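You operate a simulated robot arm through the tools that you are given. There is no shell and no other tool.

You are at the controls of a simulated robot arm. One attempt, no reset.

## Task
Take the disc out of the tumbler and blow the dust off it in the air nest.
Fine: Open the air valve for it and shut it again; leave the lid open, and the time dial and the other discs as they are.

It is judged by the outcome, as a careful person would: the job done as asked, and still so three seconds after it is handed in. It fails if anything else is knocked over, pushed out of place, dropped, spilled or broken. Lids that push on must go on centred and level and be pressed home; caps that screw on are set level and turned clockwise until they are tight.

## Robot
A 7-joint arm with a two-finger parallel gripper, fixed in place. Base frame: the origin is at the foot of the arm, x ahead of it, y to its left, z up; the work surface is at about z = 0.85. Units: m, degrees, N and s.
Its first joint turns from -149.0 to 149.0 degrees. Payload 3.43 kg.
The TCP is the grasp point between the finger pads, 0.03 m short of the fingertips. In the tool frame z runs along the fingers and y along their closing line. Largest opening 0.094 m; finger width 0.028, thickness 0.01; the body of the gripper, 0.05 by 0.096 m, starts 0.055 m behind the TCP.
Orientation is that of the tool frame in the base frame, as [roll, pitch, yaw] about the fixed x, y, z axes, in that order (R = Rz(yaw) Ry(pitch) Rx(roll)). With the fingers straight down and closing along the base's y, the tool's x points along the base's -x, its y along +y and its z along -z.

## Interface
- The arm moves only by the tool servo_tool. Its argument "rows" is a list of rows, each an object (a shift or turn left out is 0, a gripper value left out holds the last) with "delta_rot": the turn, a rotation vector about the base's x, y, z in degrees, a list of three; "travel": the shift along the base's x, y, z in mm, a list of three; "fingers": the closure, from 0 (fully open) to 1 (shut). In form: [{"delta_rot": [wx, wy, wz], "travel": [dx, dy, dz], "fingers": fingers}, ...]. A call has 1 to 20 rows; each row shifts and turns the commanded pose from where the row before left it. Rows are played at 5 a second. More than 0.05 m and 8.6 degrees between two rows, or a gripper value outside its range, and nothing of the call is played. A pose out of reach is approached as far as the arm can. The call stops where the force on the tool passes 40 N (or 10 N more than at its start, if that is more) or the arm is blocked; 0.2 s more then pass. The fingers move at their own pace (about 0.045 m/s each) and stop on an object; they squeeze with about 39 N. The grip force told is the motor's: it shows also when the fingers shut on nothing. Time passes only in rows, and 0.2 s behind the last, so rows that do not move let the fingers close. The reply holds the time, the measured pose of the TCP, the force on the tool along the base axes, the opening and the grip force, in the units named above and with some noise, with the torque about the TCP (base axes, N m) and any sound that the robot's microphone picked up.
- Cameras (640 x 400 px; columns grow to the right, rows downward): "scene" is fixed at [0.3996, 0.6492, 1.5944]; the picture's right is [-0.84, -0.55, 0.00], its down [-0.29, 0.45, -0.84] and it looks along [0.46, -0.70, -0.54] (base axes); focal length 338 px, centre (320, 200). "wrist" rides on the gripper at [0.076, 0.014, -0.102] in the tool frame; the picture's right is [-0.18, 0.98, 0.00], its down [-0.75, -0.14, -0.64] and it looks along [-0.63, -0.12, 0.77] (tool axes); focal length 243 px, centre (320, 200). There is no depth. A picture from a camera that has moved, and an enlarged one, comes with that camera's place and axes in the base frame and with its lens.
- capture(camera): a new picture of that camera. No time passes.
- close_up(camera, box): a new picture of the part [left, top, right, bottom] of that camera's present view, enlarged. No time passes.
- job_done(): hands the job in; it is judged then, once.

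Places have to be worked out from the pictures, the camera data and where the tool is seen. Open the gripper and draw the arm clear of the work before you hand the job in, unless the task says otherwise.

The tools are called after "Call:" as a command line: name --argument value ..., lists and objects as JSON in quotes. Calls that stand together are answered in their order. servo_tool: Moves the arm, as the interface text tells. Its arguments: {"type":"object","properties":{"rows":{"type":"array"}},"required":["rows"]} The other tools are called the same way: capture (camera) takes a picture; close_up (camera, box) takes an enlarged picture of a part of a camera's view; job_done () hands the job in.

At the start:

```text
time_s: 0.0
ee_pos: [0.701, -0.4103, 1.1199]
tcp_rot: [179.9, -0.1, 179.9]
force: [-0.5, -0.6, 0.2]
torque: [0.0, -0.03, 0.01]
grip_width: 0.0941
finger_force: 0.2
```

scene: 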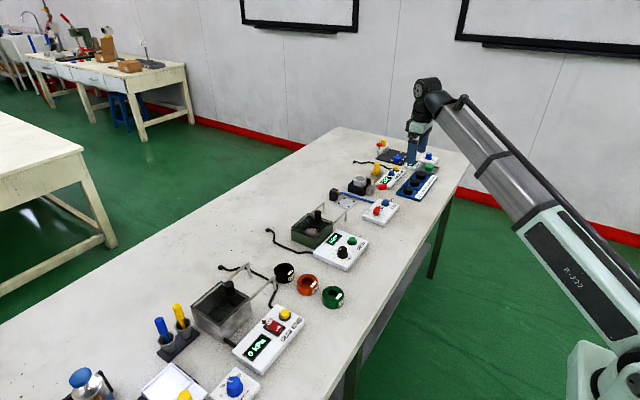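
wrist: 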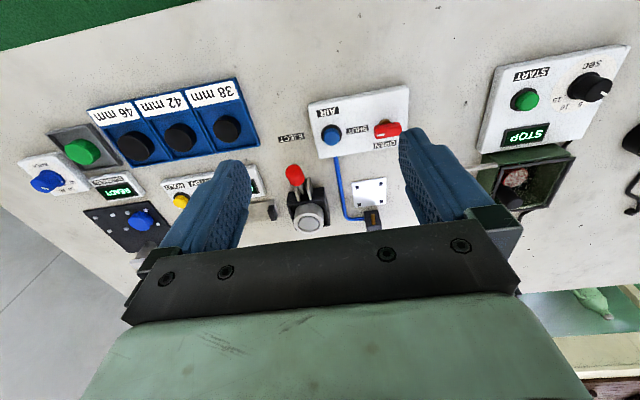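

The wrist view shows several stations. I'll enlarge parts of both views to identify the tumbler, the air nest and its valve.

Call:
close_up --camera "scene" --box '[310, 120, 470, 230]'

Call:
close_up --camera "scene" --box '[200, 190, 400, 315]'

Call:
close_up --camera "wrist" --box '[260, 70, 640, 260]'

Call:
close_up --camera "scene" --box '[50, 250, 370, 400]'

```text
3.64 times, centred on (390, 175) of scene
camera zoom: at [0.3996, 0.6492, 1.5944], right [-0.84, -0.55, 0.0], down [-0.29, 0.45, -0.84], along [0.46, -0.7, -0.54], focal length 1227 px, centre (66, 291)
```

zoom: 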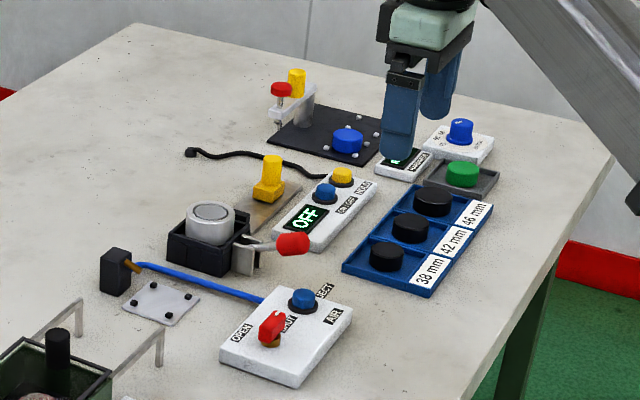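

```text
3.20 times, centred on (300, 252) of scene
camera zoom: at [0.3996, 0.6492, 1.5944], right [-0.84, -0.55, 0.0], down [-0.29, 0.45, -0.84], along [0.46, -0.7, -0.54], focal length 1080 px, centre (384, 32)
```

zoom: 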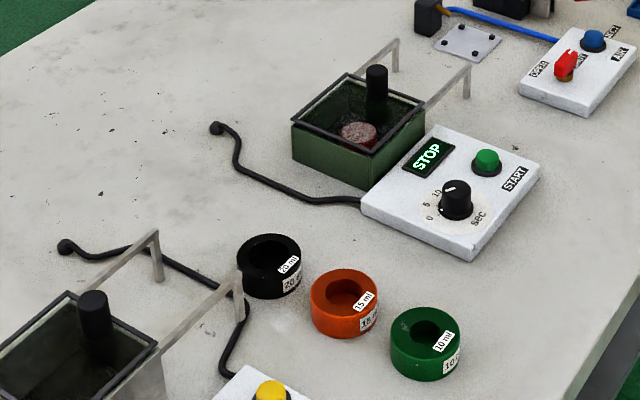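

```text
1.68 times, centred on (450, 165) of wrist
camera zoom: at [0.624, -0.3957, 1.2237], right [0.18, 0.98, 0.0], down [0.75, -0.14, 0.64], along [0.63, -0.12, -0.77], focal length 409 px, centre (101, 259)
```

zoom: 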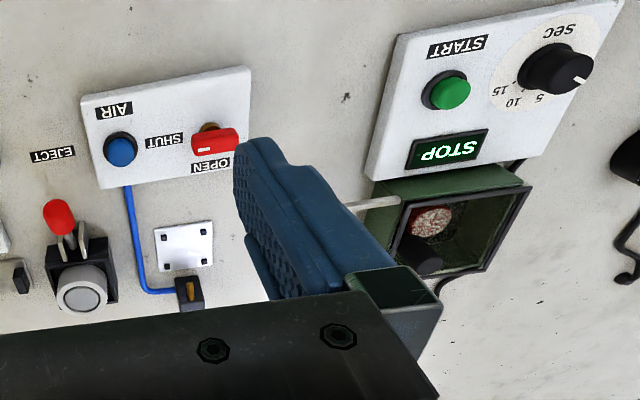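

```text
2.00 times, centred on (210, 325) of scene
camera zoom: at [0.3996, 0.6492, 1.5944], right [-0.84, -0.55, 0.0], down [-0.29, 0.45, -0.84], along [0.46, -0.7, -0.54], focal length 675 px, centre (540, -50)
```

zoom: 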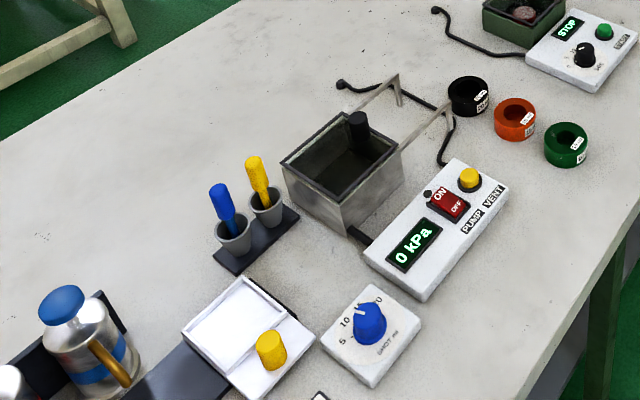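

The tumbler is the green box with a dusty disc near (0.925, -0.104). The nest is the white four-pin plate near (0.92, -0.35), and its red valve lever is near (0.78, -0.33). I'm moving the arm at height so the wrist camera can see the tumbler and its lid.

Call:
servo_tool --rows '[{"travel": [0, 40, 0]}, {"travel": [0, 40, 0]}, {"travel": [0, 40, 0]}, {"travel": [0, 40, 0]}, {"travel": [0, 40, 0]}, {"travel": [0, 40, 0]}, {"travel": [0, 40, 0]}]'

```text
time_s: 0.8
ee_pos: [0.6994, -0.2902, 1.1203]
tcp_rot: [-179.8, 0.2, -179.7]
force: [2.0, 1.5, -2.8]
torque: [-0.26, 0.09, -0.14]
grip_width: 0.0939
finger_force: 0.1
stopped in row 4: the force on the tool passed its limit at 48 N (the readings are from after the stop); the commanded pose is now the measured one
```

The call stopped on a 48 N force at height, so I'm checking whether the arm touched anything or whether it was only the speed of the move.

Call:
capture --camera "scene"

Call:
capture --camera "wrist"

```text
taken
```

scene: 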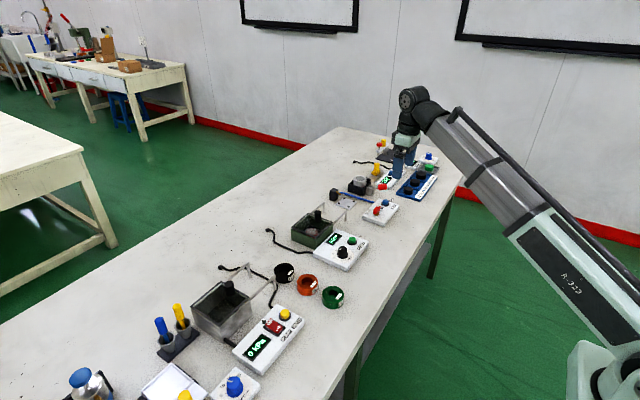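

```text
taken
camera wrist: at [0.6233, -0.2762, 1.222], right [0.18, 0.98, 0.0], down [0.75, -0.13, 0.65], along [0.64, -0.12, -0.76], focal length 243 px, centre (320, 200)
```

wrist: 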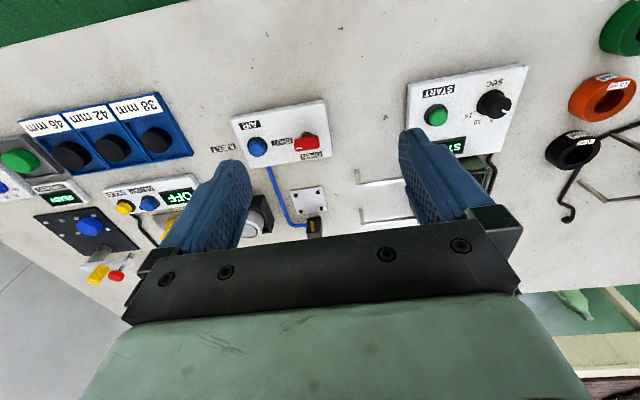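

Nothing is near the arm, so the force came from the fast start. I'll continue with gentler, ramped steps.

Call:
servo_tool --rows '[{"travel": [0, 8, 0]}, {"travel": [0, 16, 0]}, {"travel": [0, 22, 0]}, {"travel": [0, 24, 0]}, {"travel": [0, 24, 0]}, {"travel": [0, 20, 0]}, {"travel": [0, 14, 0]}, {"travel": [0, 8, 0]}]'

Call:
capture --camera "wrist"

```text
time_s: 1.5
ee_pos: [0.6994, -0.2647, 1.1212]
tcp_rot: [-179.7, 0.6, -179.5]
force: [6.7, 2.5, -9.6]
torque: [-0.48, 0.06, -0.29]
grip_width: 0.094
finger_force: 0.0
stopped in row 3: the force on the tool passed its limit at 44 N (the readings are from after the stop); the commanded pose is now the measured one
```

```text
taken
camera wrist: at [0.623, -0.2511, 1.222], right [0.18, 0.98, 0.0], down [0.75, -0.13, 0.65], along [0.64, -0.12, -0.76], focal length 243 px, centre (320, 200)
```

wrist: 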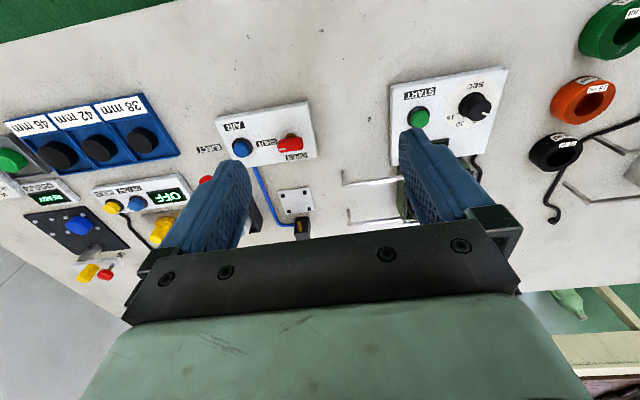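

The force tripped again with a gentle step. I'll hold still to see whether a standing force remains.

Call:
servo_tool --rows '[{"travel": [0, 0, 0]}, {"travel": [0, 0, 0]}, {"travel": [0, 0, 0]}]'

Call:
close_up --camera "scene" --box '[340, 60, 540, 240]'

```text
time_s: 2.3
ee_pos: [0.6996, -0.2648, 1.1192]
tcp_rot: [-179.6, 0.6, -179.3]
force: [6.7, -1.5, -13.7]
torque: [-0.22, -0.27, -0.11]
grip_width: 0.0941
finger_force: 0.0
```

```text
2.22 times, centred on (440, 150) of scene
camera zoom: at [0.3996, 0.6492, 1.5944], right [-0.84, -0.55, 0.0], down [-0.29, 0.45, -0.84], along [0.46, -0.7, -0.54], focal length 750 px, centre (53, 311)
```

zoom: 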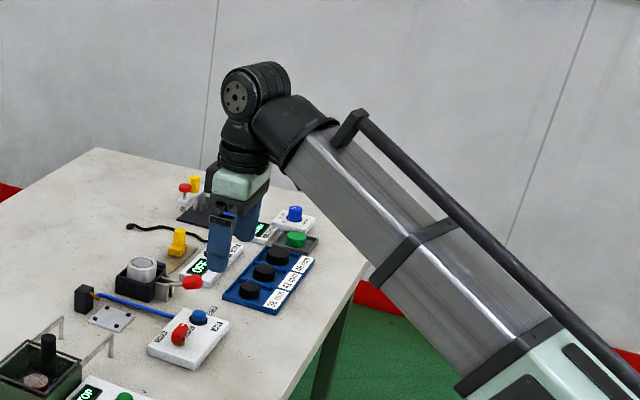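

There's a residual reading of about -14 N in z with nothing visible touching. I'll wait a little longer to see if it settles.

Call:
servo_tool --rows '[{"travel": [0, 0, 0]}, {"travel": [0, 0, 0]}, {"travel": [0, 0, 0]}, {"travel": [0, 0, 0]}, {"travel": [0, 0, 0]}]'

```text
time_s: 3.5
ee_pos: [0.699, -0.2638, 1.1208]
tcp_rot: [-179.6, 0.6, -179.4]
force: [7.3, -3.2, -16.6]
torque: [0.12, -0.47, 0.16]
grip_width: 0.0937
finger_force: 0.1
```

The reading drifts slowly. I'll test with small moves up and see how the force responds.

Call:
servo_tool --rows '[{"travel": [0, 0, 4]}, {"travel": [0, 0, 4]}, {"travel": [0, 0, 4]}, {"travel": [0, 0, 0]}]'

```text
time_s: 4.0
ee_pos: [0.7015, -0.2651, 1.1255]
tcp_rot: [-179.4, 1.0, -179.4]
force: [9.1, -2.4, -14.4]
torque: [0.05, -0.13, 0.03]
grip_width: 0.094
finger_force: 0.1
stopped in row 2: the force on the tool passed its limit at 44 N (the readings are from after the stop); the commanded pose is now the measured one
```

The push is outward and downward, and it appears as the arm folds in towards its base, so it looks like the wrist is near a self-contact or joint limit. I'll move outward (+x) in small steps to relieve it.

Call:
servo_tool --rows '[{"travel": [4, 0, 0]}, {"travel": [5, 0, -2]}, {"travel": [6, 0, -2]}, {"travel": [6, 0, -2]}, {"travel": [0, 0, 0]}]'

```text
time_s: 5.2
ee_pos: [0.7217, -0.2648, 1.1191]
tcp_rot: [-179.6, 0.9, -179.4]
force: [-0.1, -0.2, -0.4]
torque: [-0.03, -0.03, -0.05]
grip_width: 0.0941
finger_force: 0.0
```

Moving outward brought the force back to zero, so I'll stay at a larger radius. Next I'm going above the tumbler to look straight down at the lid and disc.

Call:
servo_tool --rows '[{"travel": [10, 6, 0], "delta_rot": [0, 0.9, 0]}, {"travel": [18, 12, 0]}, {"travel": [20, 16, 0]}, {"travel": [20, 20, 0]}, {"travel": [20, 22, 0]}, {"travel": [16, 24, 0]}, {"travel": [14, 24, 0]}, {"travel": [10, 20, 0]}, {"travel": [4, 14, 0]}, {"travel": [2, 7, 0]}]'

Call:
capture --camera "wrist"

```text
time_s: 7.4
ee_pos: [0.8566, -0.0984, 1.1214]
tcp_rot: [-179.7, 0.1, -179.3]
force: [-0.9, -0.2, 0.2]
torque: [-0.02, 0.02, -0.01]
grip_width: 0.0941
finger_force: 0.1
```

```text
taken
camera wrist: at [0.7806, -0.0851, 1.2227], right [0.17, 0.98, -0.01], down [0.76, -0.13, 0.64], along [0.63, -0.12, -0.77], focal length 243 px, centre (320, 200)
```

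wrist: 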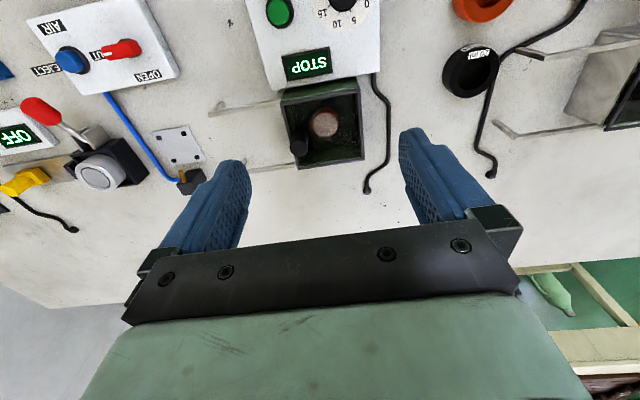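

Call:
close_up --camera "wrist" --box '[250, 60, 400, 190]'

Call:
close_up --camera "wrist" --box '[20, 0, 260, 200]'

Call:
close_up --camera "scene" --box '[270, 180, 370, 260]'

```text
3.08 times, centred on (325, 125) of wrist
camera zoom: at [0.7806, -0.0851, 1.2227], right [0.17, 0.98, -0.01], down [0.76, -0.13, 0.64], along [0.63, -0.12, -0.77], focal length 746 px, centre (305, 431)
```

zoom: 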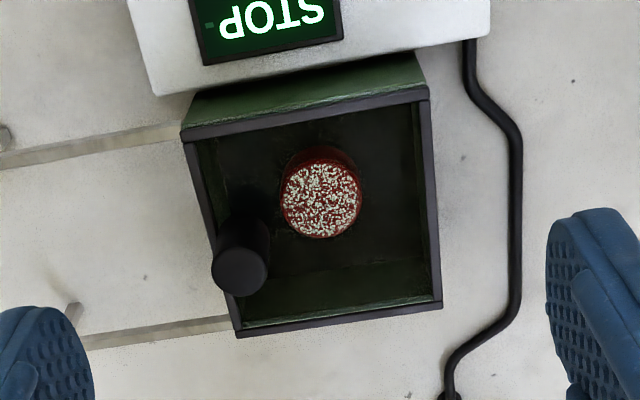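

```text
2.00 times, centred on (140, 100) of wrist
camera zoom: at [0.7806, -0.0851, 1.2227], right [0.17, 0.98, -0.01], down [0.76, -0.13, 0.64], along [0.63, -0.12, -0.77], focal length 485 px, centre (680, 400)
```

zoom: 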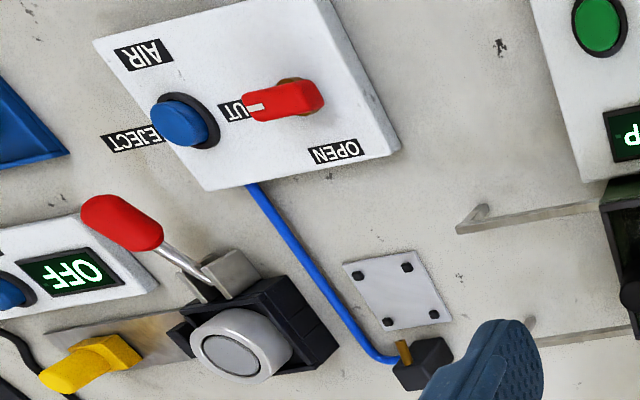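

```text
5.00 times, centred on (320, 220) of scene
camera zoom: at [0.3996, 0.6492, 1.5944], right [-0.84, -0.55, 0.0], down [-0.29, 0.45, -0.84], along [0.46, -0.7, -0.54], focal length 1687 px, centre (320, 100)
```

zoom: 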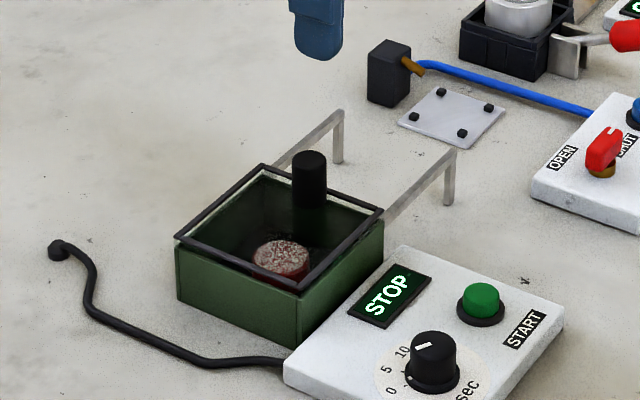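

The picture shows a framed glass lid with a black knob at about (0.918, -0.133), top near z 0.948. The lid covers the tumbler box and runs on rails towards -y, so it is shut and must be slid open. I'm moving down nearer the knob for a better look.

Call:
servo_tool --rows '[{"travel": [6, -4, -8]}, {"travel": [10, -6, -16]}, {"travel": [10, -6, -20]}, {"travel": [10, -6, -20]}, {"travel": [7, -5, -14]}, {"travel": [3, -2, -6]}]'

Call:
capture --camera "wrist"

Call:
close_up --camera "wrist" --box '[220, 20, 420, 200]'

```text
time_s: 8.8
ee_pos: [0.9022, -0.1277, 1.0351]
tcp_rot: [-179.6, 0.0, -179.3]
force: [0.7, -0.5, 0.4]
torque: [0.02, 0.0, 0.02]
grip_width: 0.0941
finger_force: 0.1
```

```text
taken
camera wrist: at [0.8258, -0.115, 1.1378], right [0.17, 0.98, -0.01], down [0.76, -0.13, 0.64], along [0.63, -0.12, -0.77], focal length 243 px, centre (320, 200)
```

wrist: 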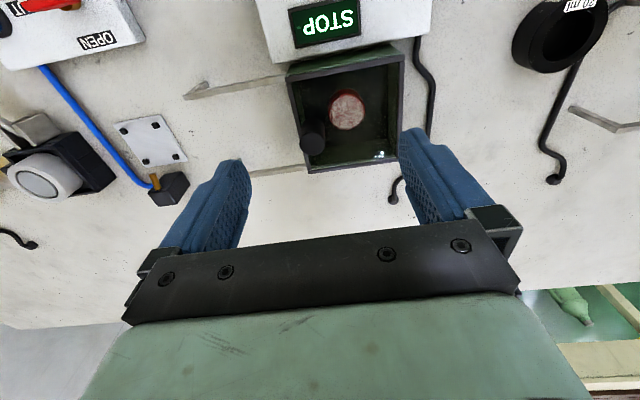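

```text
2.22 times, centred on (320, 110) of wrist
camera zoom: at [0.8258, -0.115, 1.1378], right [0.17, 0.98, -0.01], down [0.76, -0.13, 0.64], along [0.63, -0.12, -0.77], focal length 539 px, centre (320, 400)
```

zoom: 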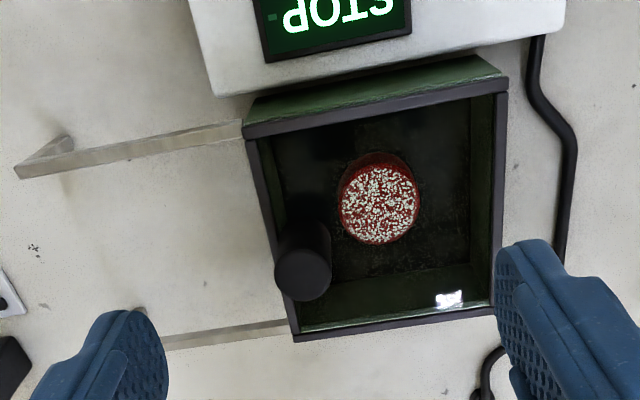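

The glint confirms the glass lid is shut. The knob is at about (0.918, -0.139), the box spans x 0.874–0.971 and y -0.157 to -0.056, and the disc sits at its centre. I'm lowering around the knob with the fingertips just above the lid.

Call:
servo_tool --rows '[{"travel": [4, -3, -8], "fingers": 0.3}, {"travel": [5, -4, -16]}, {"travel": [5, -3, -18]}, {"travel": [2, -1, -18]}, {"travel": [0, 0, -14]}, {"travel": [0, 0, -10]}, {"travel": [0, 0, -4]}, {"travel": [0, 0, 0]}]'

Call:
capture --camera "wrist"

Call:
close_up --camera "scene" --box '[270, 160, 370, 240]'

```text
time_s: 10.6
ee_pos: [0.9169, -0.1394, 0.9482]
tcp_rot: [-179.6, 0.1, -179.4]
force: [-1.1, 0.2, 0.3]
torque: [-0.01, -0.02, -0.01]
grip_width: 0.0659
finger_force: 0.0
```

```text
taken
camera wrist: at [0.8409, -0.1262, 1.0504], right [0.17, 0.98, -0.01], down [0.76, -0.13, 0.64], along [0.63, -0.12, -0.77], focal length 243 px, centre (320, 200)
```

wrist: 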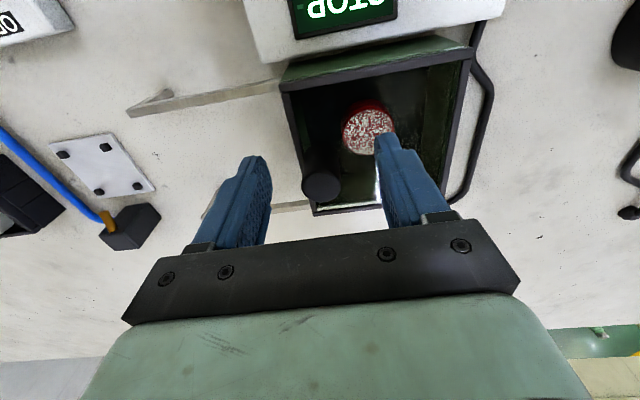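

```text
5.00 times, centred on (320, 200) of scene
camera zoom: at [0.3996, 0.6492, 1.5944], right [-0.84, -0.55, 0.0], down [-0.29, 0.45, -0.84], along [0.46, -0.7, -0.54], focal length 1687 px, centre (320, 200)
```

zoom: 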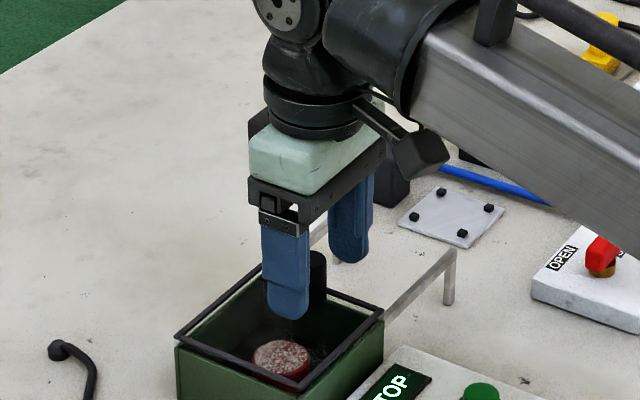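

The knob top sits at pixel (322, 185), which is where the TCP projects, so the gripper is centred on it. Closing the fingers on the knob.

Call:
servo_tool --rows '[{"fingers": 0.6}, {"fingers": 0.8}, {"fingers": 1.0}, {"fingers": 1.0}, {"fingers": 1.0}]'

```text
time_s: 11.8
ee_pos: [0.9173, -0.1407, 0.9474]
tcp_rot: [-179.5, 0.0, -179.4]
force: [0.3, -7.3, 0.5]
torque: [0.49, -0.04, -0.05]
grip_width: 0.0236
finger_force: 44.4
```

Gripped at 23.6 mm. I'm pulling gently in -y to see whether the lid slides.

Call:
servo_tool --rows '[{"travel": [0, -3, 0]}, {"travel": [0, -4, 0]}, {"travel": [0, -5, 0]}, {"travel": [0, -5, 0]}, {"travel": [0, 0, 0]}]'

Call:
close_up --camera "scene" --box '[270, 160, 370, 240]'

```text
time_s: 13.0
ee_pos: [0.9167, -0.1579, 0.9479]
tcp_rot: [-179.6, -0.1, -179.4]
force: [-7.3, 0.1, -1.9]
torque: [0.66, -0.71, -0.02]
grip_width: 0.0237
finger_force: 44.7
```

```text
5.00 times, centred on (320, 200) of scene
camera zoom: at [0.3996, 0.6492, 1.5944], right [-0.84, -0.55, 0.0], down [-0.29, 0.45, -0.84], along [0.46, -0.7, -0.54], focal length 1687 px, centre (320, 200)
```

zoom: 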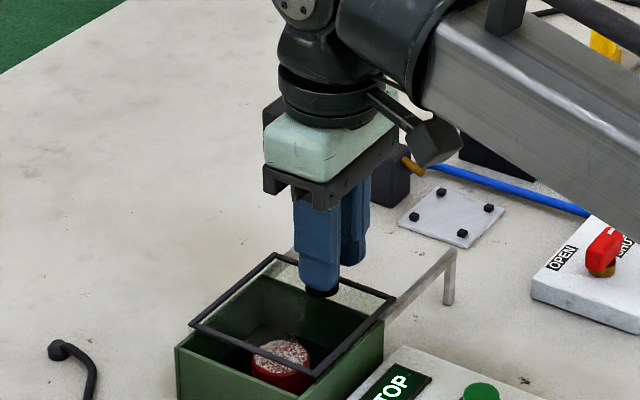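

The lid slides in -y as hoped. There's a small sideways force of -7 N in x, so I'll continue with a slight -x correction and watch it.

Call:
servo_tool --rows '[{"travel": [-0.5, -4, 0]}, {"travel": [-0.5, -5, 0]}, {"travel": [0, -6, 0]}, {"travel": [0, -5, 0]}, {"travel": [0, 0, 0]}]'

```text
time_s: 14.2
ee_pos: [0.9162, -0.1765, 0.9481]
tcp_rot: [-179.6, -0.1, -179.4]
force: [-7.7, -1.2, 0.8]
torque: [0.66, 0.73, 0.03]
grip_width: 0.0236
finger_force: 44.6
```

The force is steady, so I'll keep sliding with the same slight correction.

Call:
servo_tool --rows '[{"travel": [-0.5, -5, 0]}, {"travel": [-0.5, -6, 0]}, {"travel": [-0.5, -6, 0]}, {"travel": [-0.3, -6, 0]}, {"travel": [-0.2, -5, 0]}, {"travel": [0, 0, 0]}]'

```text
time_s: 15.6
ee_pos: [0.9161, -0.2054, 0.9473]
tcp_rot: [-179.6, 0.2, -179.4]
force: [24.2, 0.5, 5.3]
torque: [0.71, -1.0, 0.03]
grip_width: 0.0236
finger_force: 44.8
```

The x force flipped to +24 N because I over-corrected; the rails run straight along y at x≈0.9163. I'm shifting back +1.5 mm, then continuing.

Call:
servo_tool --rows '[{"travel": [0.8, 0, 0]}, {"travel": [0.7, 0, 0]}, {"travel": [0, 0, 0]}]'

```text
time_s: 16.4
ee_pos: [0.9168, -0.2049, 0.9471]
tcp_rot: [-179.5, 0.2, -179.4]
force: [19.0, 0.0, 13.1]
torque: [0.62, -1.39, 0.0]
grip_width: 0.0236
finger_force: 44.7
```

Some x and z force remains. I'm easing by +1 mm in x and +1 mm in z.

Call:
servo_tool --rows '[{"travel": [0.5, 0, 0.5]}, {"travel": [0.5, 0, 0.5]}, {"travel": [0, 0, 0]}]'

Call:
close_up --camera "scene" --box '[270, 160, 370, 240]'

Call:
capture --camera "wrist"

```text
time_s: 17.2
ee_pos: [0.9164, -0.2049, 0.9478]
tcp_rot: [-179.6, 0.0, -179.3]
force: [10.4, 0.6, 0.2]
torque: [0.67, -1.55, -0.03]
grip_width: 0.0238
finger_force: 45.4
```

```text
5.00 times, centred on (320, 200) of scene
camera zoom: at [0.3996, 0.6492, 1.5944], right [-0.84, -0.55, 0.0], down [-0.29, 0.45, -0.84], along [0.46, -0.7, -0.54], focal length 1687 px, centre (320, 200)
```

zoom: 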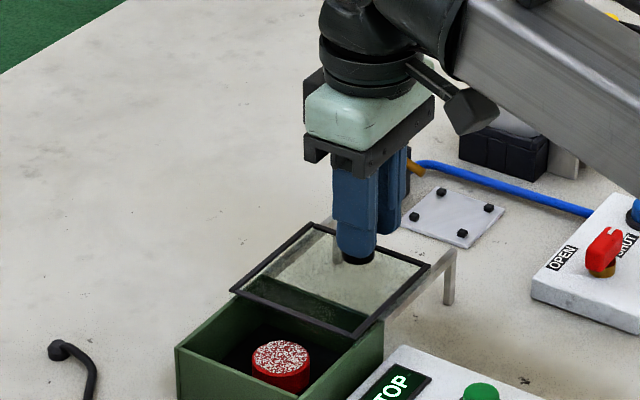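

```text
taken
camera wrist: at [0.8408, -0.1908, 1.0505], right [0.17, 0.98, -0.01], down [0.76, -0.13, 0.64], along [0.63, -0.12, -0.77], focal length 243 px, centre (320, 200)
```

wrist: 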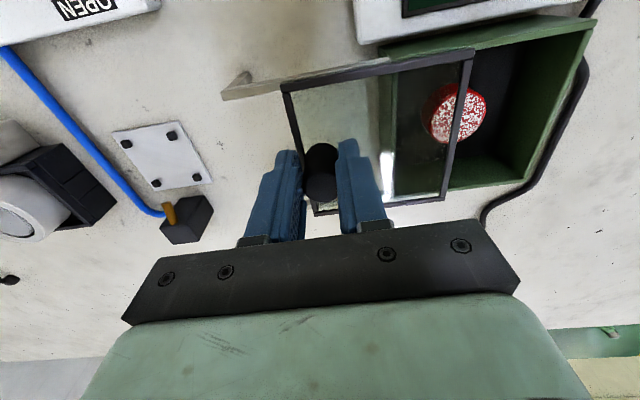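

About 65 mm open now and sliding level. I'm continuing another ~25 mm in -y.

Call:
servo_tool --rows '[{"travel": [0.4, -4, 0]}, {"travel": [0.2, -5, 0]}, {"travel": [0, -6, 0]}, {"travel": [0, -6, 0]}, {"travel": [0, -4, 0]}, {"travel": [0, 0, 0]}]'

Call:
close_up --camera "scene" --box '[270, 160, 370, 240]'

```text
time_s: 18.6
ee_pos: [0.9156, -0.2302, 0.948]
tcp_rot: [-179.7, -0.1, -179.3]
force: [1.5, -0.4, -14.1]
torque: [0.72, 0.44, 0.06]
grip_width: 0.0234
finger_force: 44.3
```

```text
5.00 times, centred on (320, 200) of scene
camera zoom: at [0.3996, 0.6492, 1.5944], right [-0.84, -0.55, 0.0], down [-0.29, 0.45, -0.84], along [0.46, -0.7, -0.54], focal length 1687 px, centre (320, 200)
```

zoom: 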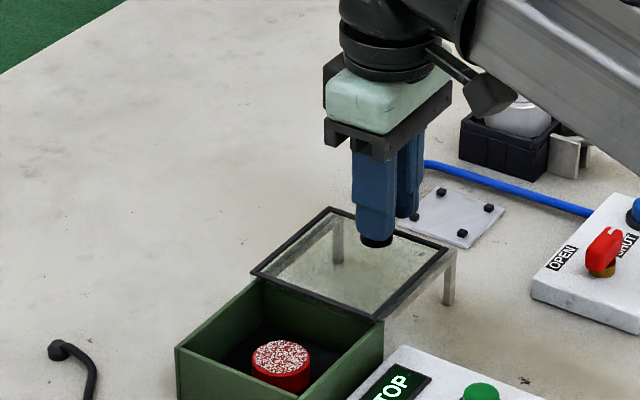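

The lid is now 90 mm open and its trailing edge is almost at the box wall. I'm pulling a few millimetres more to its end, easing z slightly.

Call:
servo_tool --rows '[{"travel": [0, -2, -0.5]}, {"travel": [0, -3, -0.3]}, {"travel": [0, -3, 0]}, {"travel": [0, 0, 0]}]'

```text
time_s: 19.6
ee_pos: [0.9171, -0.2378, 0.9478]
tcp_rot: [-179.6, 0.0, -179.4]
force: [-6.4, 0.1, -6.2]
torque: [0.66, 1.48, 0.05]
grip_width: 0.0236
finger_force: 45.0
```

The lid has travelled 97 mm and is fully clear of the box. Releasing the knob and rising straight up.

Call:
servo_tool --rows '[{"fingers": 0.6}, {"fingers": 0.4}, {"fingers": 0.3}, {"travel": [0, 0, 0]}, {"travel": [0, 0, 8]}, {"travel": [0, 0, 14]}, {"travel": [0, 0, 18]}, {"travel": [0, 0, 18]}, {"travel": [0, 0, 14]}, {"travel": [0, 0, 6]}]'

Call:
capture --camera "wrist"

Call:
close_up --camera "scene" --box '[270, 160, 370, 240]'

```text
time_s: 21.8
ee_pos: [0.9165, -0.2382, 1.0264]
tcp_rot: [-179.6, 0.0, -179.5]
force: [-0.2, 0.6, 0.4]
torque: [-0.02, 0.0, 0.0]
grip_width: 0.066
finger_force: 0.0
```

```text
taken
camera wrist: at [0.8413, -0.2239, 1.1285], right [0.17, 0.98, -0.01], down [0.76, -0.13, 0.64], along [0.63, -0.12, -0.77], focal length 243 px, centre (320, 200)
```

wrist: 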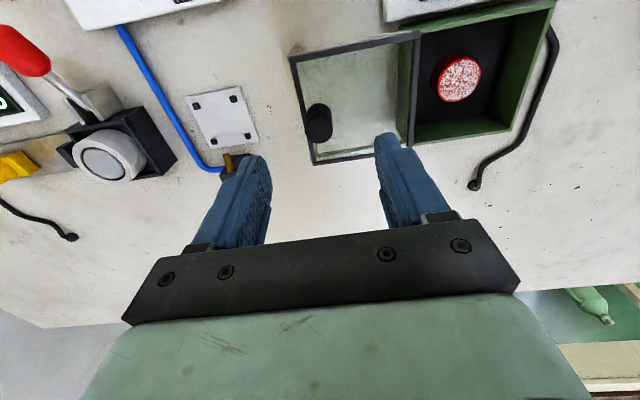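

```text
5.00 times, centred on (320, 200) of scene
camera zoom: at [0.3996, 0.6492, 1.5944], right [-0.84, -0.55, 0.0], down [-0.29, 0.45, -0.84], along [0.46, -0.7, -0.54], focal length 1687 px, centre (320, 200)
```

zoom: 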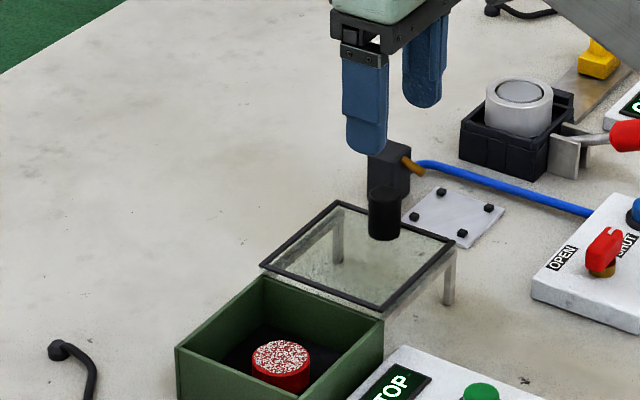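

The lid is open and stays there. Before taking the disc I'm checking the empty reach over the nest, near (0.929, -0.354), since it's close to the arm's limit. This also gives a closer look at the nest and nozzle.

Call:
servo_tool --rows '[{"travel": [2, -8, 0]}, {"travel": [3, -16, 0]}, {"travel": [3, -20, 0]}, {"travel": [3, -22, 0]}, {"travel": [2, -22, 0]}, {"travel": [0, -18, 0]}, {"travel": [0, -8, 0]}, {"travel": [0, 0, 0]}]'

Call:
capture --camera "wrist"

```text
time_s: 23.6
ee_pos: [0.9292, -0.3524, 1.0242]
tcp_rot: [-179.6, 0.0, -179.3]
force: [0.1, -0.1, -0.1]
torque: [0.06, -0.04, -0.03]
grip_width: 0.0656
finger_force: 0.1
```

```text
taken
camera wrist: at [0.8532, -0.3384, 1.1276], right [0.17, 0.98, -0.01], down [0.76, -0.13, 0.64], along [0.63, -0.12, -0.77], focal length 243 px, centre (320, 200)
```

wrist: 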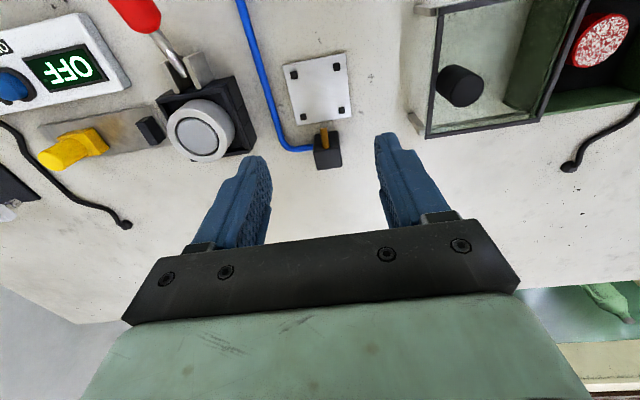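

Call:
close_up --camera "wrist" --box '[250, 20, 400, 190]'

Call:
servo_tool --rows '[{"travel": [0, 0, -8]}, {"travel": [0, 0, -14]}, {"travel": [0, 0, -18]}, {"travel": [0, 0, -18]}, {"travel": [0, 0, -14]}, {"travel": [0, 0, -8]}, {"travel": [0, 0, -6]}, {"travel": [0, 0, 0]}]'

Call:
capture --camera "wrist"

Call:
close_up --camera "scene" --box '[310, 150, 410, 230]'

```text
2.35 times, centred on (325, 105) of wrist
camera zoom: at [0.8532, -0.3384, 1.1276], right [0.17, 0.98, -0.01], down [0.76, -0.13, 0.64], along [0.63, -0.12, -0.77], focal length 571 px, centre (308, 424)
```

zoom: 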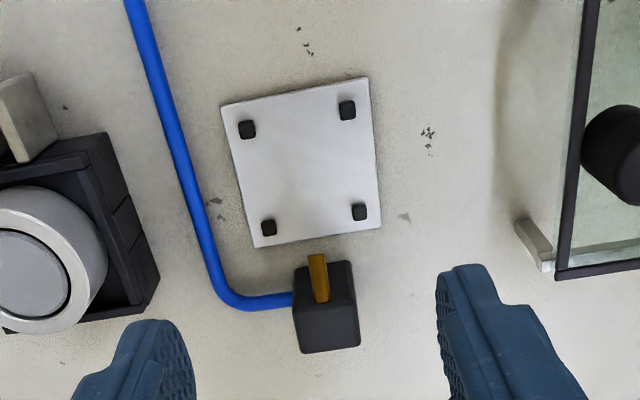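

```text
time_s: 25.4
ee_pos: [0.9303, -0.3522, 0.9398]
tcp_rot: [-179.6, 0.0, -179.4]
force: [0.1, 0.2, 0.2]
torque: [-0.01, 0.0, 0.0]
grip_width: 0.0657
finger_force: 0.0
```

```text
taken
camera wrist: at [0.8548, -0.3382, 1.0427], right [0.17, 0.98, -0.01], down [0.76, -0.13, 0.64], along [0.63, -0.12, -0.77], focal length 243 px, centre (320, 200)
```

wrist: 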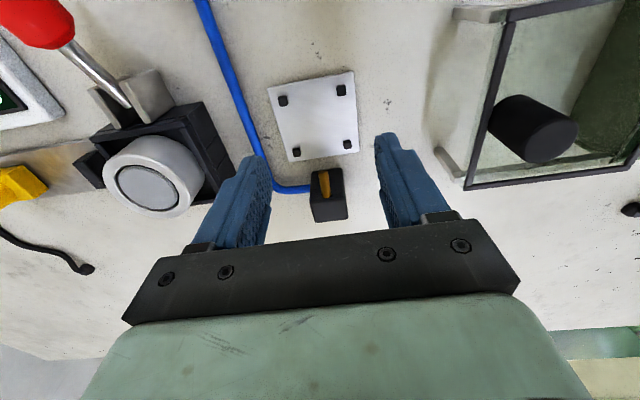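

```text
5.00 times, centred on (360, 190) of scene
camera zoom: at [0.3996, 0.6492, 1.5944], right [-0.84, -0.55, 0.0], down [-0.29, 0.45, -0.84], along [0.46, -0.7, -0.54], focal length 1687 px, centre (120, 250)
```

zoom: 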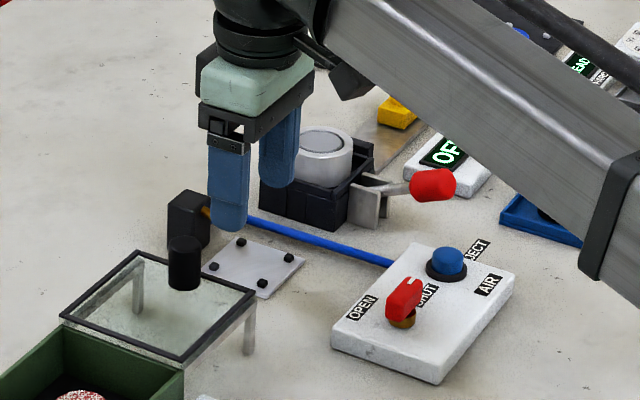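

The reach holds at z 0.94. The nest centre works out at (0.927, -0.355) with pins 43–45 mm apart, and the brass nozzle tip is near x 0.953. I'm testing the reach lower, at z 0.905, with the empty open gripper.

Call:
servo_tool --rows '[{"travel": [-1, -1, -6]}, {"travel": [-1, -1, -10]}, {"travel": [0, 0, -10]}, {"travel": [0, 0, -6]}, {"travel": [0, 0, -2]}, {"travel": [0, 0, 0]}, {"travel": [0, 0, 0]}]'

Call:
capture --camera "wrist"

Call:
close_up --camera "scene" --box '[310, 150, 410, 230]'

```text
time_s: 27.0
ee_pos: [0.9287, -0.3549, 0.9067]
tcp_rot: [-179.6, 0.0, -179.4]
force: [0.0, -0.1, 0.4]
torque: [0.01, -0.01, -0.02]
grip_width: 0.0658
finger_force: 0.1
```

```text
taken
camera wrist: at [0.8531, -0.3399, 1.0086], right [0.17, 0.98, -0.01], down [0.76, -0.13, 0.64], along [0.63, -0.12, -0.77], focal length 243 px, centre (320, 200)
```

wrist: 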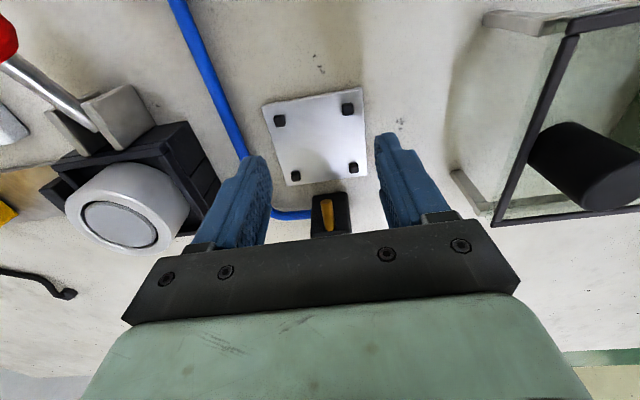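

```text
5.00 times, centred on (360, 190) of scene
camera zoom: at [0.3996, 0.6492, 1.5944], right [-0.84, -0.55, 0.0], down [-0.29, 0.45, -0.84], along [0.46, -0.7, -0.54], focal length 1687 px, centre (120, 250)
```

zoom: 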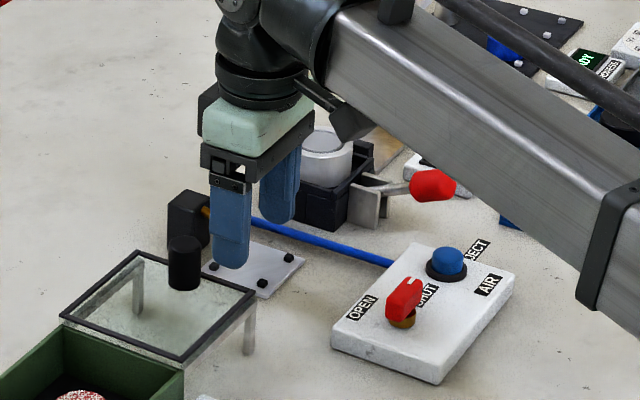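

The nest is reachable with the tool vertical, and the refined centre is (0.926, -0.355). I'm going back up and over to the disc at about (0.920, -0.107), trimming the small roll and yaw error on the way.

Call:
servo_tool --rows '[{"travel": [0, 0, 8]}, {"travel": [0, 0, 16]}, {"travel": [0, 0, 22]}, {"travel": [0, 0, 24]}, {"travel": [0, 0, 20]}, {"travel": [0, 0, 14], "delta_rot": [0.4, 0, -0.6]}, {"travel": [0, 0, 6]}, {"travel": [0, 10, 0]}, {"travel": [0, 20, 0]}, {"travel": [-2, 26, 0]}, {"travel": [-2, 28, 0]}, {"travel": [-2, 28, 0]}, {"travel": [-2, 28, 0]}, {"travel": [0, 28, 0]}, {"travel": [0, 28, 0]}, {"travel": [0, 24, 0]}, {"travel": [0, 16, 0]}, {"travel": [0, 8, 0]}, {"travel": [0, 4, 0]}, {"travel": [0, 0, 0]}]'

Call:
capture --camera "wrist"

Call:
close_up --camera "wrist" --box '[260, 20, 400, 160]'

```text
time_s: 31.2
ee_pos: [0.9206, -0.1069, 1.0173]
tcp_rot: [-180.0, 0.0, 179.9]
force: [0.2, -0.1, -0.7]
torque: [0.0, -0.01, -0.01]
grip_width: 0.0657
finger_force: 0.1
```

```text
taken
camera wrist: at [0.8449, -0.092, 1.1196], right [0.18, 0.98, 0.0], down [0.75, -0.14, 0.64], along [0.63, -0.12, -0.77], focal length 243 px, centre (320, 200)
```

wrist: 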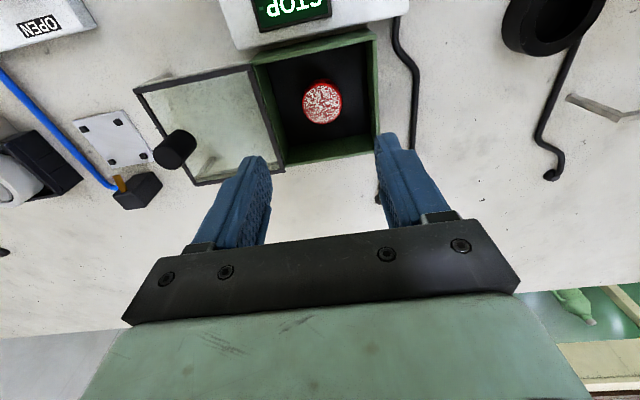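

```text
2.86 times, centred on (330, 90) of wrist
camera zoom: at [0.8449, -0.092, 1.1196], right [0.18, 0.98, 0.0], down [0.75, -0.14, 0.64], along [0.63, -0.12, -0.77], focal length 693 px, centre (291, 514)
```

zoom: 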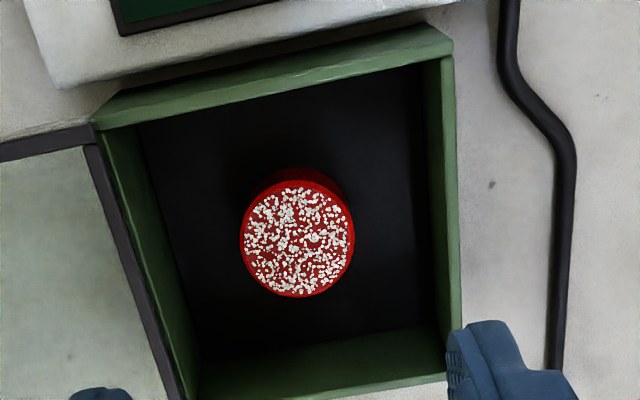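

The disc is at about (0.922, -0.1055), centred in the opening between y -0.151 and -0.060. I'm setting the fingers to ~52 mm and lowering to just above the rim for a check.

Call:
servo_tool --rows '[{"travel": [1, 1, -8], "fingers": 0.45}, {"travel": [0.5, 0.5, -14]}, {"travel": [0, 0, -16]}, {"travel": [0, 0, -14]}, {"travel": [0, 0, -8]}, {"travel": [0, 0, -4]}, {"travel": [0, 0, 0]}]'

Call:
capture --camera "wrist"

Call:
close_up --camera "scene" --box '[260, 170, 360, 250]'

```text
time_s: 32.8
ee_pos: [0.9226, -0.1054, 0.9517]
tcp_rot: [-180.0, -0.1, -179.9]
force: [0.3, 0.2, 0.7]
torque: [0.04, 0.0, 0.03]
grip_width: 0.0516
finger_force: 0.1
```

```text
taken
camera wrist: at [0.8461, -0.0906, 1.0542], right [0.18, 0.98, 0.0], down [0.75, -0.14, 0.64], along [0.63, -0.12, -0.77], focal length 243 px, centre (320, 200)
```

wrist: 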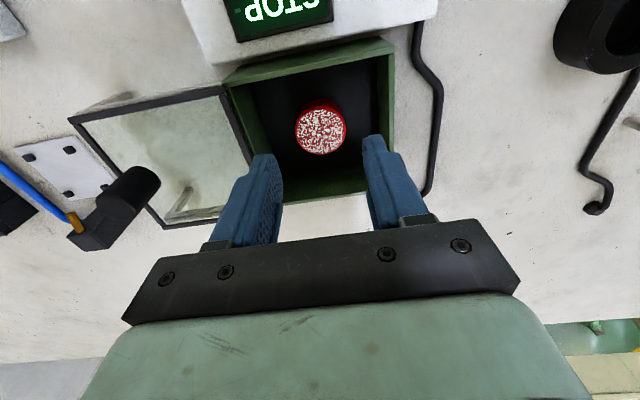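

```text
5.00 times, centred on (310, 210) of scene
camera zoom: at [0.3996, 0.6492, 1.5944], right [-0.84, -0.55, 0.0], down [-0.29, 0.45, -0.84], along [0.46, -0.7, -0.54], focal length 1687 px, centre (370, 150)
```

zoom: 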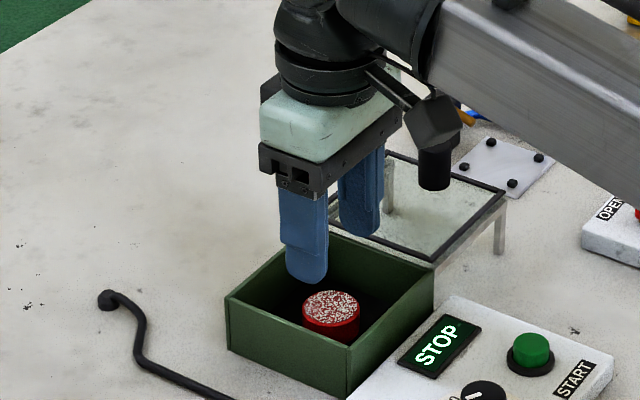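

The disc centre is at (0.9233, -0.1047) with its top at z≈0.879, and the fingers straddle it inside the rim. I'm lowering to TCP z ≈ 0.897.

Call:
servo_tool --rows '[{"travel": [0.5, 0.5, -6]}, {"travel": [0, 0, -10]}, {"travel": [0, 0, -12]}, {"travel": [0, 0, -10]}, {"travel": [0, 0, -8]}, {"travel": [0, 0, -5]}, {"travel": [0, 0, -3]}, {"travel": [0, 0, 0]}]'

Call:
capture --camera "wrist"

Call:
close_up --camera "scene" --box '[260, 170, 360, 250]'

```text
time_s: 34.6
ee_pos: [0.9228, -0.1029, 0.8958]
tcp_rot: [-180.0, 0.0, -179.9]
force: [0.6, -0.5, 0.0]
torque: [0.0, -0.05, 0.02]
grip_width: 0.0515
finger_force: 0.1
```

```text
taken
camera wrist: at [0.8467, -0.0894, 0.9999], right [0.18, 0.98, 0.0], down [0.75, -0.14, 0.64], along [0.63, -0.12, -0.77], focal length 243 px, centre (320, 200)
```

wrist: 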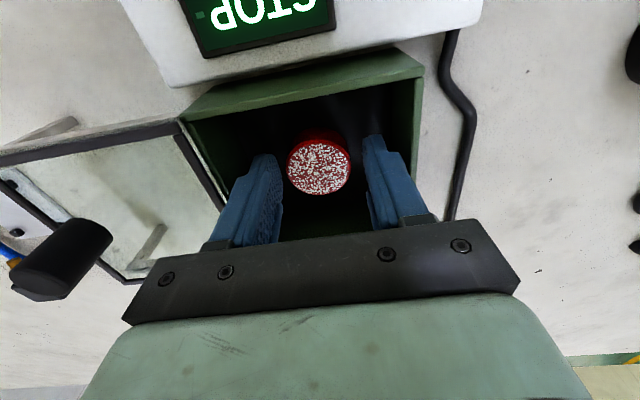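

```text
5.00 times, centred on (310, 210) of scene
camera zoom: at [0.3996, 0.6492, 1.5944], right [-0.84, -0.55, 0.0], down [-0.29, 0.45, -0.84], along [0.46, -0.7, -0.54], focal length 1687 px, centre (370, 150)
```

zoom: 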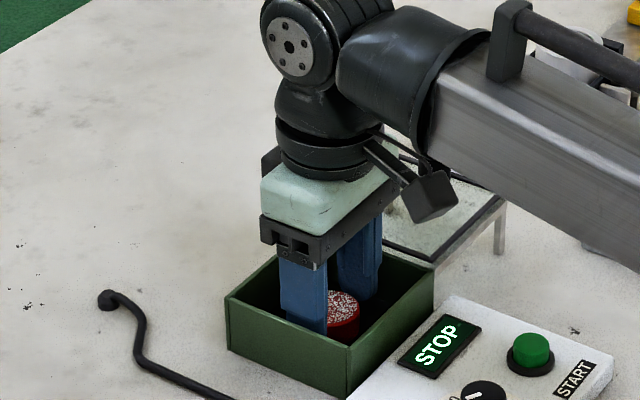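

The disc is centred between the pads and there's no contact force. Closing on it.

Call:
servo_tool --rows '[{"fingers": 0.5}, {"fingers": 0.55}, {"fingers": 0.6}, {"fingers": 0.7}, {"fingers": 1.0}, {"fingers": 1.0}]'

```text
time_s: 36.0
ee_pos: [0.9229, -0.1023, 0.8981]
tcp_rot: [180.0, 0.1, -179.9]
force: [-0.4, -0.4, 0.5]
torque: [0.04, -0.01, -0.02]
grip_width: 0.0374
finger_force: 39.0
```

Gripped at 37.4 mm with 39 N. Lifting straight up slowly.

Call:
servo_tool --rows '[{"travel": [0, 0, 3]}, {"travel": [0, 0, 6]}, {"travel": [0, 0, 10]}, {"travel": [0, 0, 14]}, {"travel": [0, 0, 16]}, {"travel": [0, 0, 16]}, {"travel": [0, 0, 16]}, {"travel": [0, 0, 12]}, {"travel": [0, 0, 8]}, {"travel": [0, 0, 4]}, {"travel": [0, 0, 0]}]'

Call:
capture --camera "wrist"

Call:
close_up --camera "scene" --box '[260, 150, 360, 230]'

```text
time_s: 38.4
ee_pos: [0.922, -0.1034, 1.0017]
tcp_rot: [-180.0, 0.0, -179.9]
force: [-0.4, 0.3, 0.6]
torque: [0.0, -0.03, 0.0]
grip_width: 0.0375
finger_force: 39.0
```

```text
taken
camera wrist: at [0.8465, -0.0894, 1.1049], right [0.18, 0.98, 0.0], down [0.75, -0.14, 0.64], along [0.63, -0.12, -0.77], focal length 243 px, centre (320, 200)
```

wrist: 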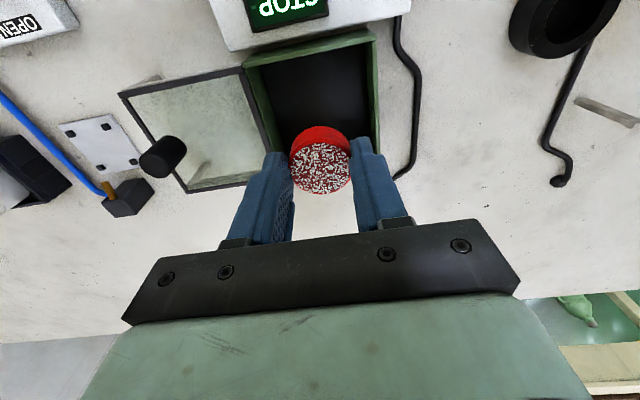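

```text
5.00 times, centred on (310, 190) of scene
camera zoom: at [0.3996, 0.6492, 1.5944], right [-0.84, -0.55, 0.0], down [-0.29, 0.45, -0.84], along [0.46, -0.7, -0.54], focal length 1687 px, centre (370, 250)
```

zoom: 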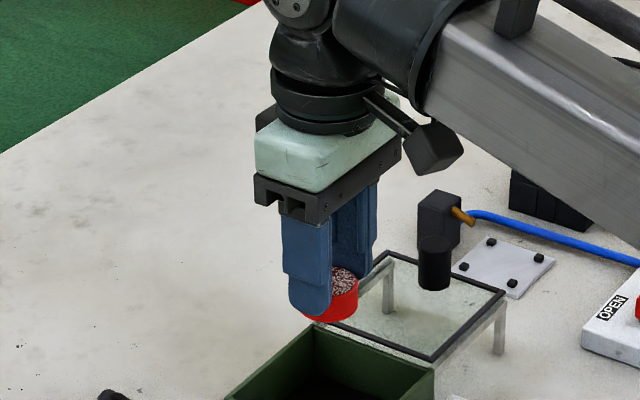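

The disc is held square and centred. I'm raising a little more to clear the lid knob, then carrying it over to the nest at (0.926, -0.355).

Call:
servo_tool --rows '[{"travel": [0, 0, 8]}, {"travel": [0, 0, 12]}, {"travel": [0, -6, 6]}, {"travel": [0, -12, 0]}, {"travel": [0, -18, 0]}, {"travel": [0, -22, 0]}, {"travel": [1, -24, 0]}, {"travel": [1, -24, 0]}, {"travel": [1, -24, 0]}, {"travel": [1, -24, 0]}, {"travel": [0, -24, 0]}, {"travel": [0, -22, 0]}, {"travel": [0, -20, 0]}, {"travel": [0, -15, 0]}, {"travel": [0, -10, 0]}, {"travel": [0, -6.5, 0]}, {"travel": [0, 0, 0]}]'

Call:
capture --camera "wrist"

```text
time_s: 42.0
ee_pos: [0.9257, -0.3574, 1.0294]
tcp_rot: [-180.0, 0.1, 180.0]
force: [0.5, -0.4, 0.2]
torque: [0.01, -0.02, -0.03]
grip_width: 0.0376
finger_force: 39.2
```

```text
taken
camera wrist: at [0.8501, -0.3421, 1.1318], right [0.18, 0.98, 0.0], down [0.75, -0.14, 0.64], along [0.63, -0.12, -0.77], focal length 243 px, centre (320, 200)
```

wrist: 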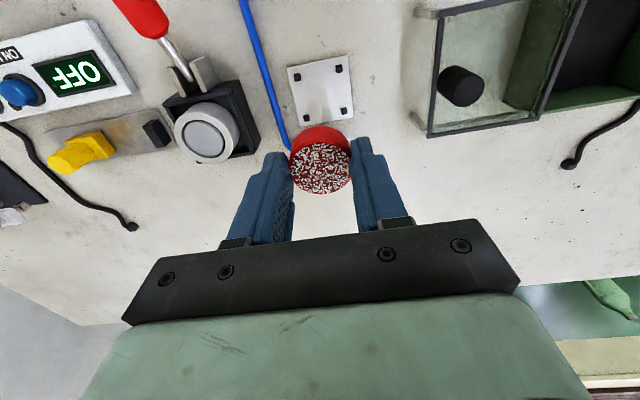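

Over the nest, whose centre now computes to (0.927, -0.356). Lowering to about z 0.93 and re-checking alignment.

Call:
servo_tool --rows '[{"travel": [0, 0, -6]}, {"travel": [0, 0, -12]}, {"travel": [0, 0, -16]}, {"travel": [0.5, 0.5, -18]}, {"travel": [0, 0, -16]}, {"travel": [0, 0, -14]}, {"travel": [0, 0, -10]}, {"travel": [0, 0, -6]}, {"travel": [0, 0, 0]}]'

Call:
capture --camera "wrist"

Call:
close_up --camera "scene" --box '[310, 150, 410, 230]'

```text
time_s: 44.0
ee_pos: [0.9258, -0.3551, 0.9305]
tcp_rot: [180.0, 0.0, -179.9]
force: [0.3, 0.1, -0.4]
torque: [-0.01, 0.0, -0.01]
grip_width: 0.0375
finger_force: 39.0
```

```text
taken
camera wrist: at [0.8503, -0.3413, 1.0339], right [0.18, 0.98, 0.0], down [0.75, -0.14, 0.64], along [0.63, -0.12, -0.77], focal length 243 px, centre (320, 200)
```

wrist: 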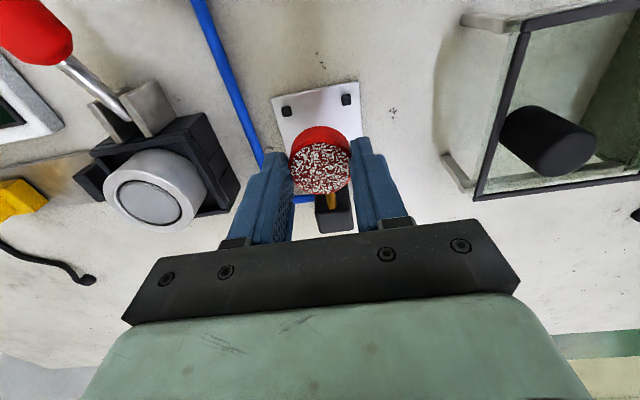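

```text
5.00 times, centred on (360, 190) of scene
camera zoom: at [0.3996, 0.6492, 1.5944], right [-0.84, -0.55, 0.0], down [-0.29, 0.45, -0.84], along [0.46, -0.7, -0.54], focal length 1687 px, centre (120, 250)
```

zoom: 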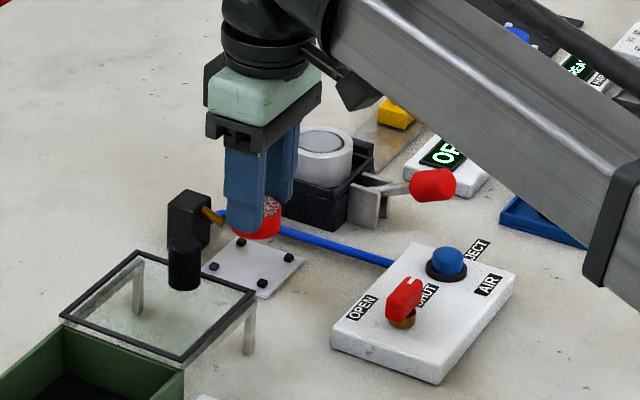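

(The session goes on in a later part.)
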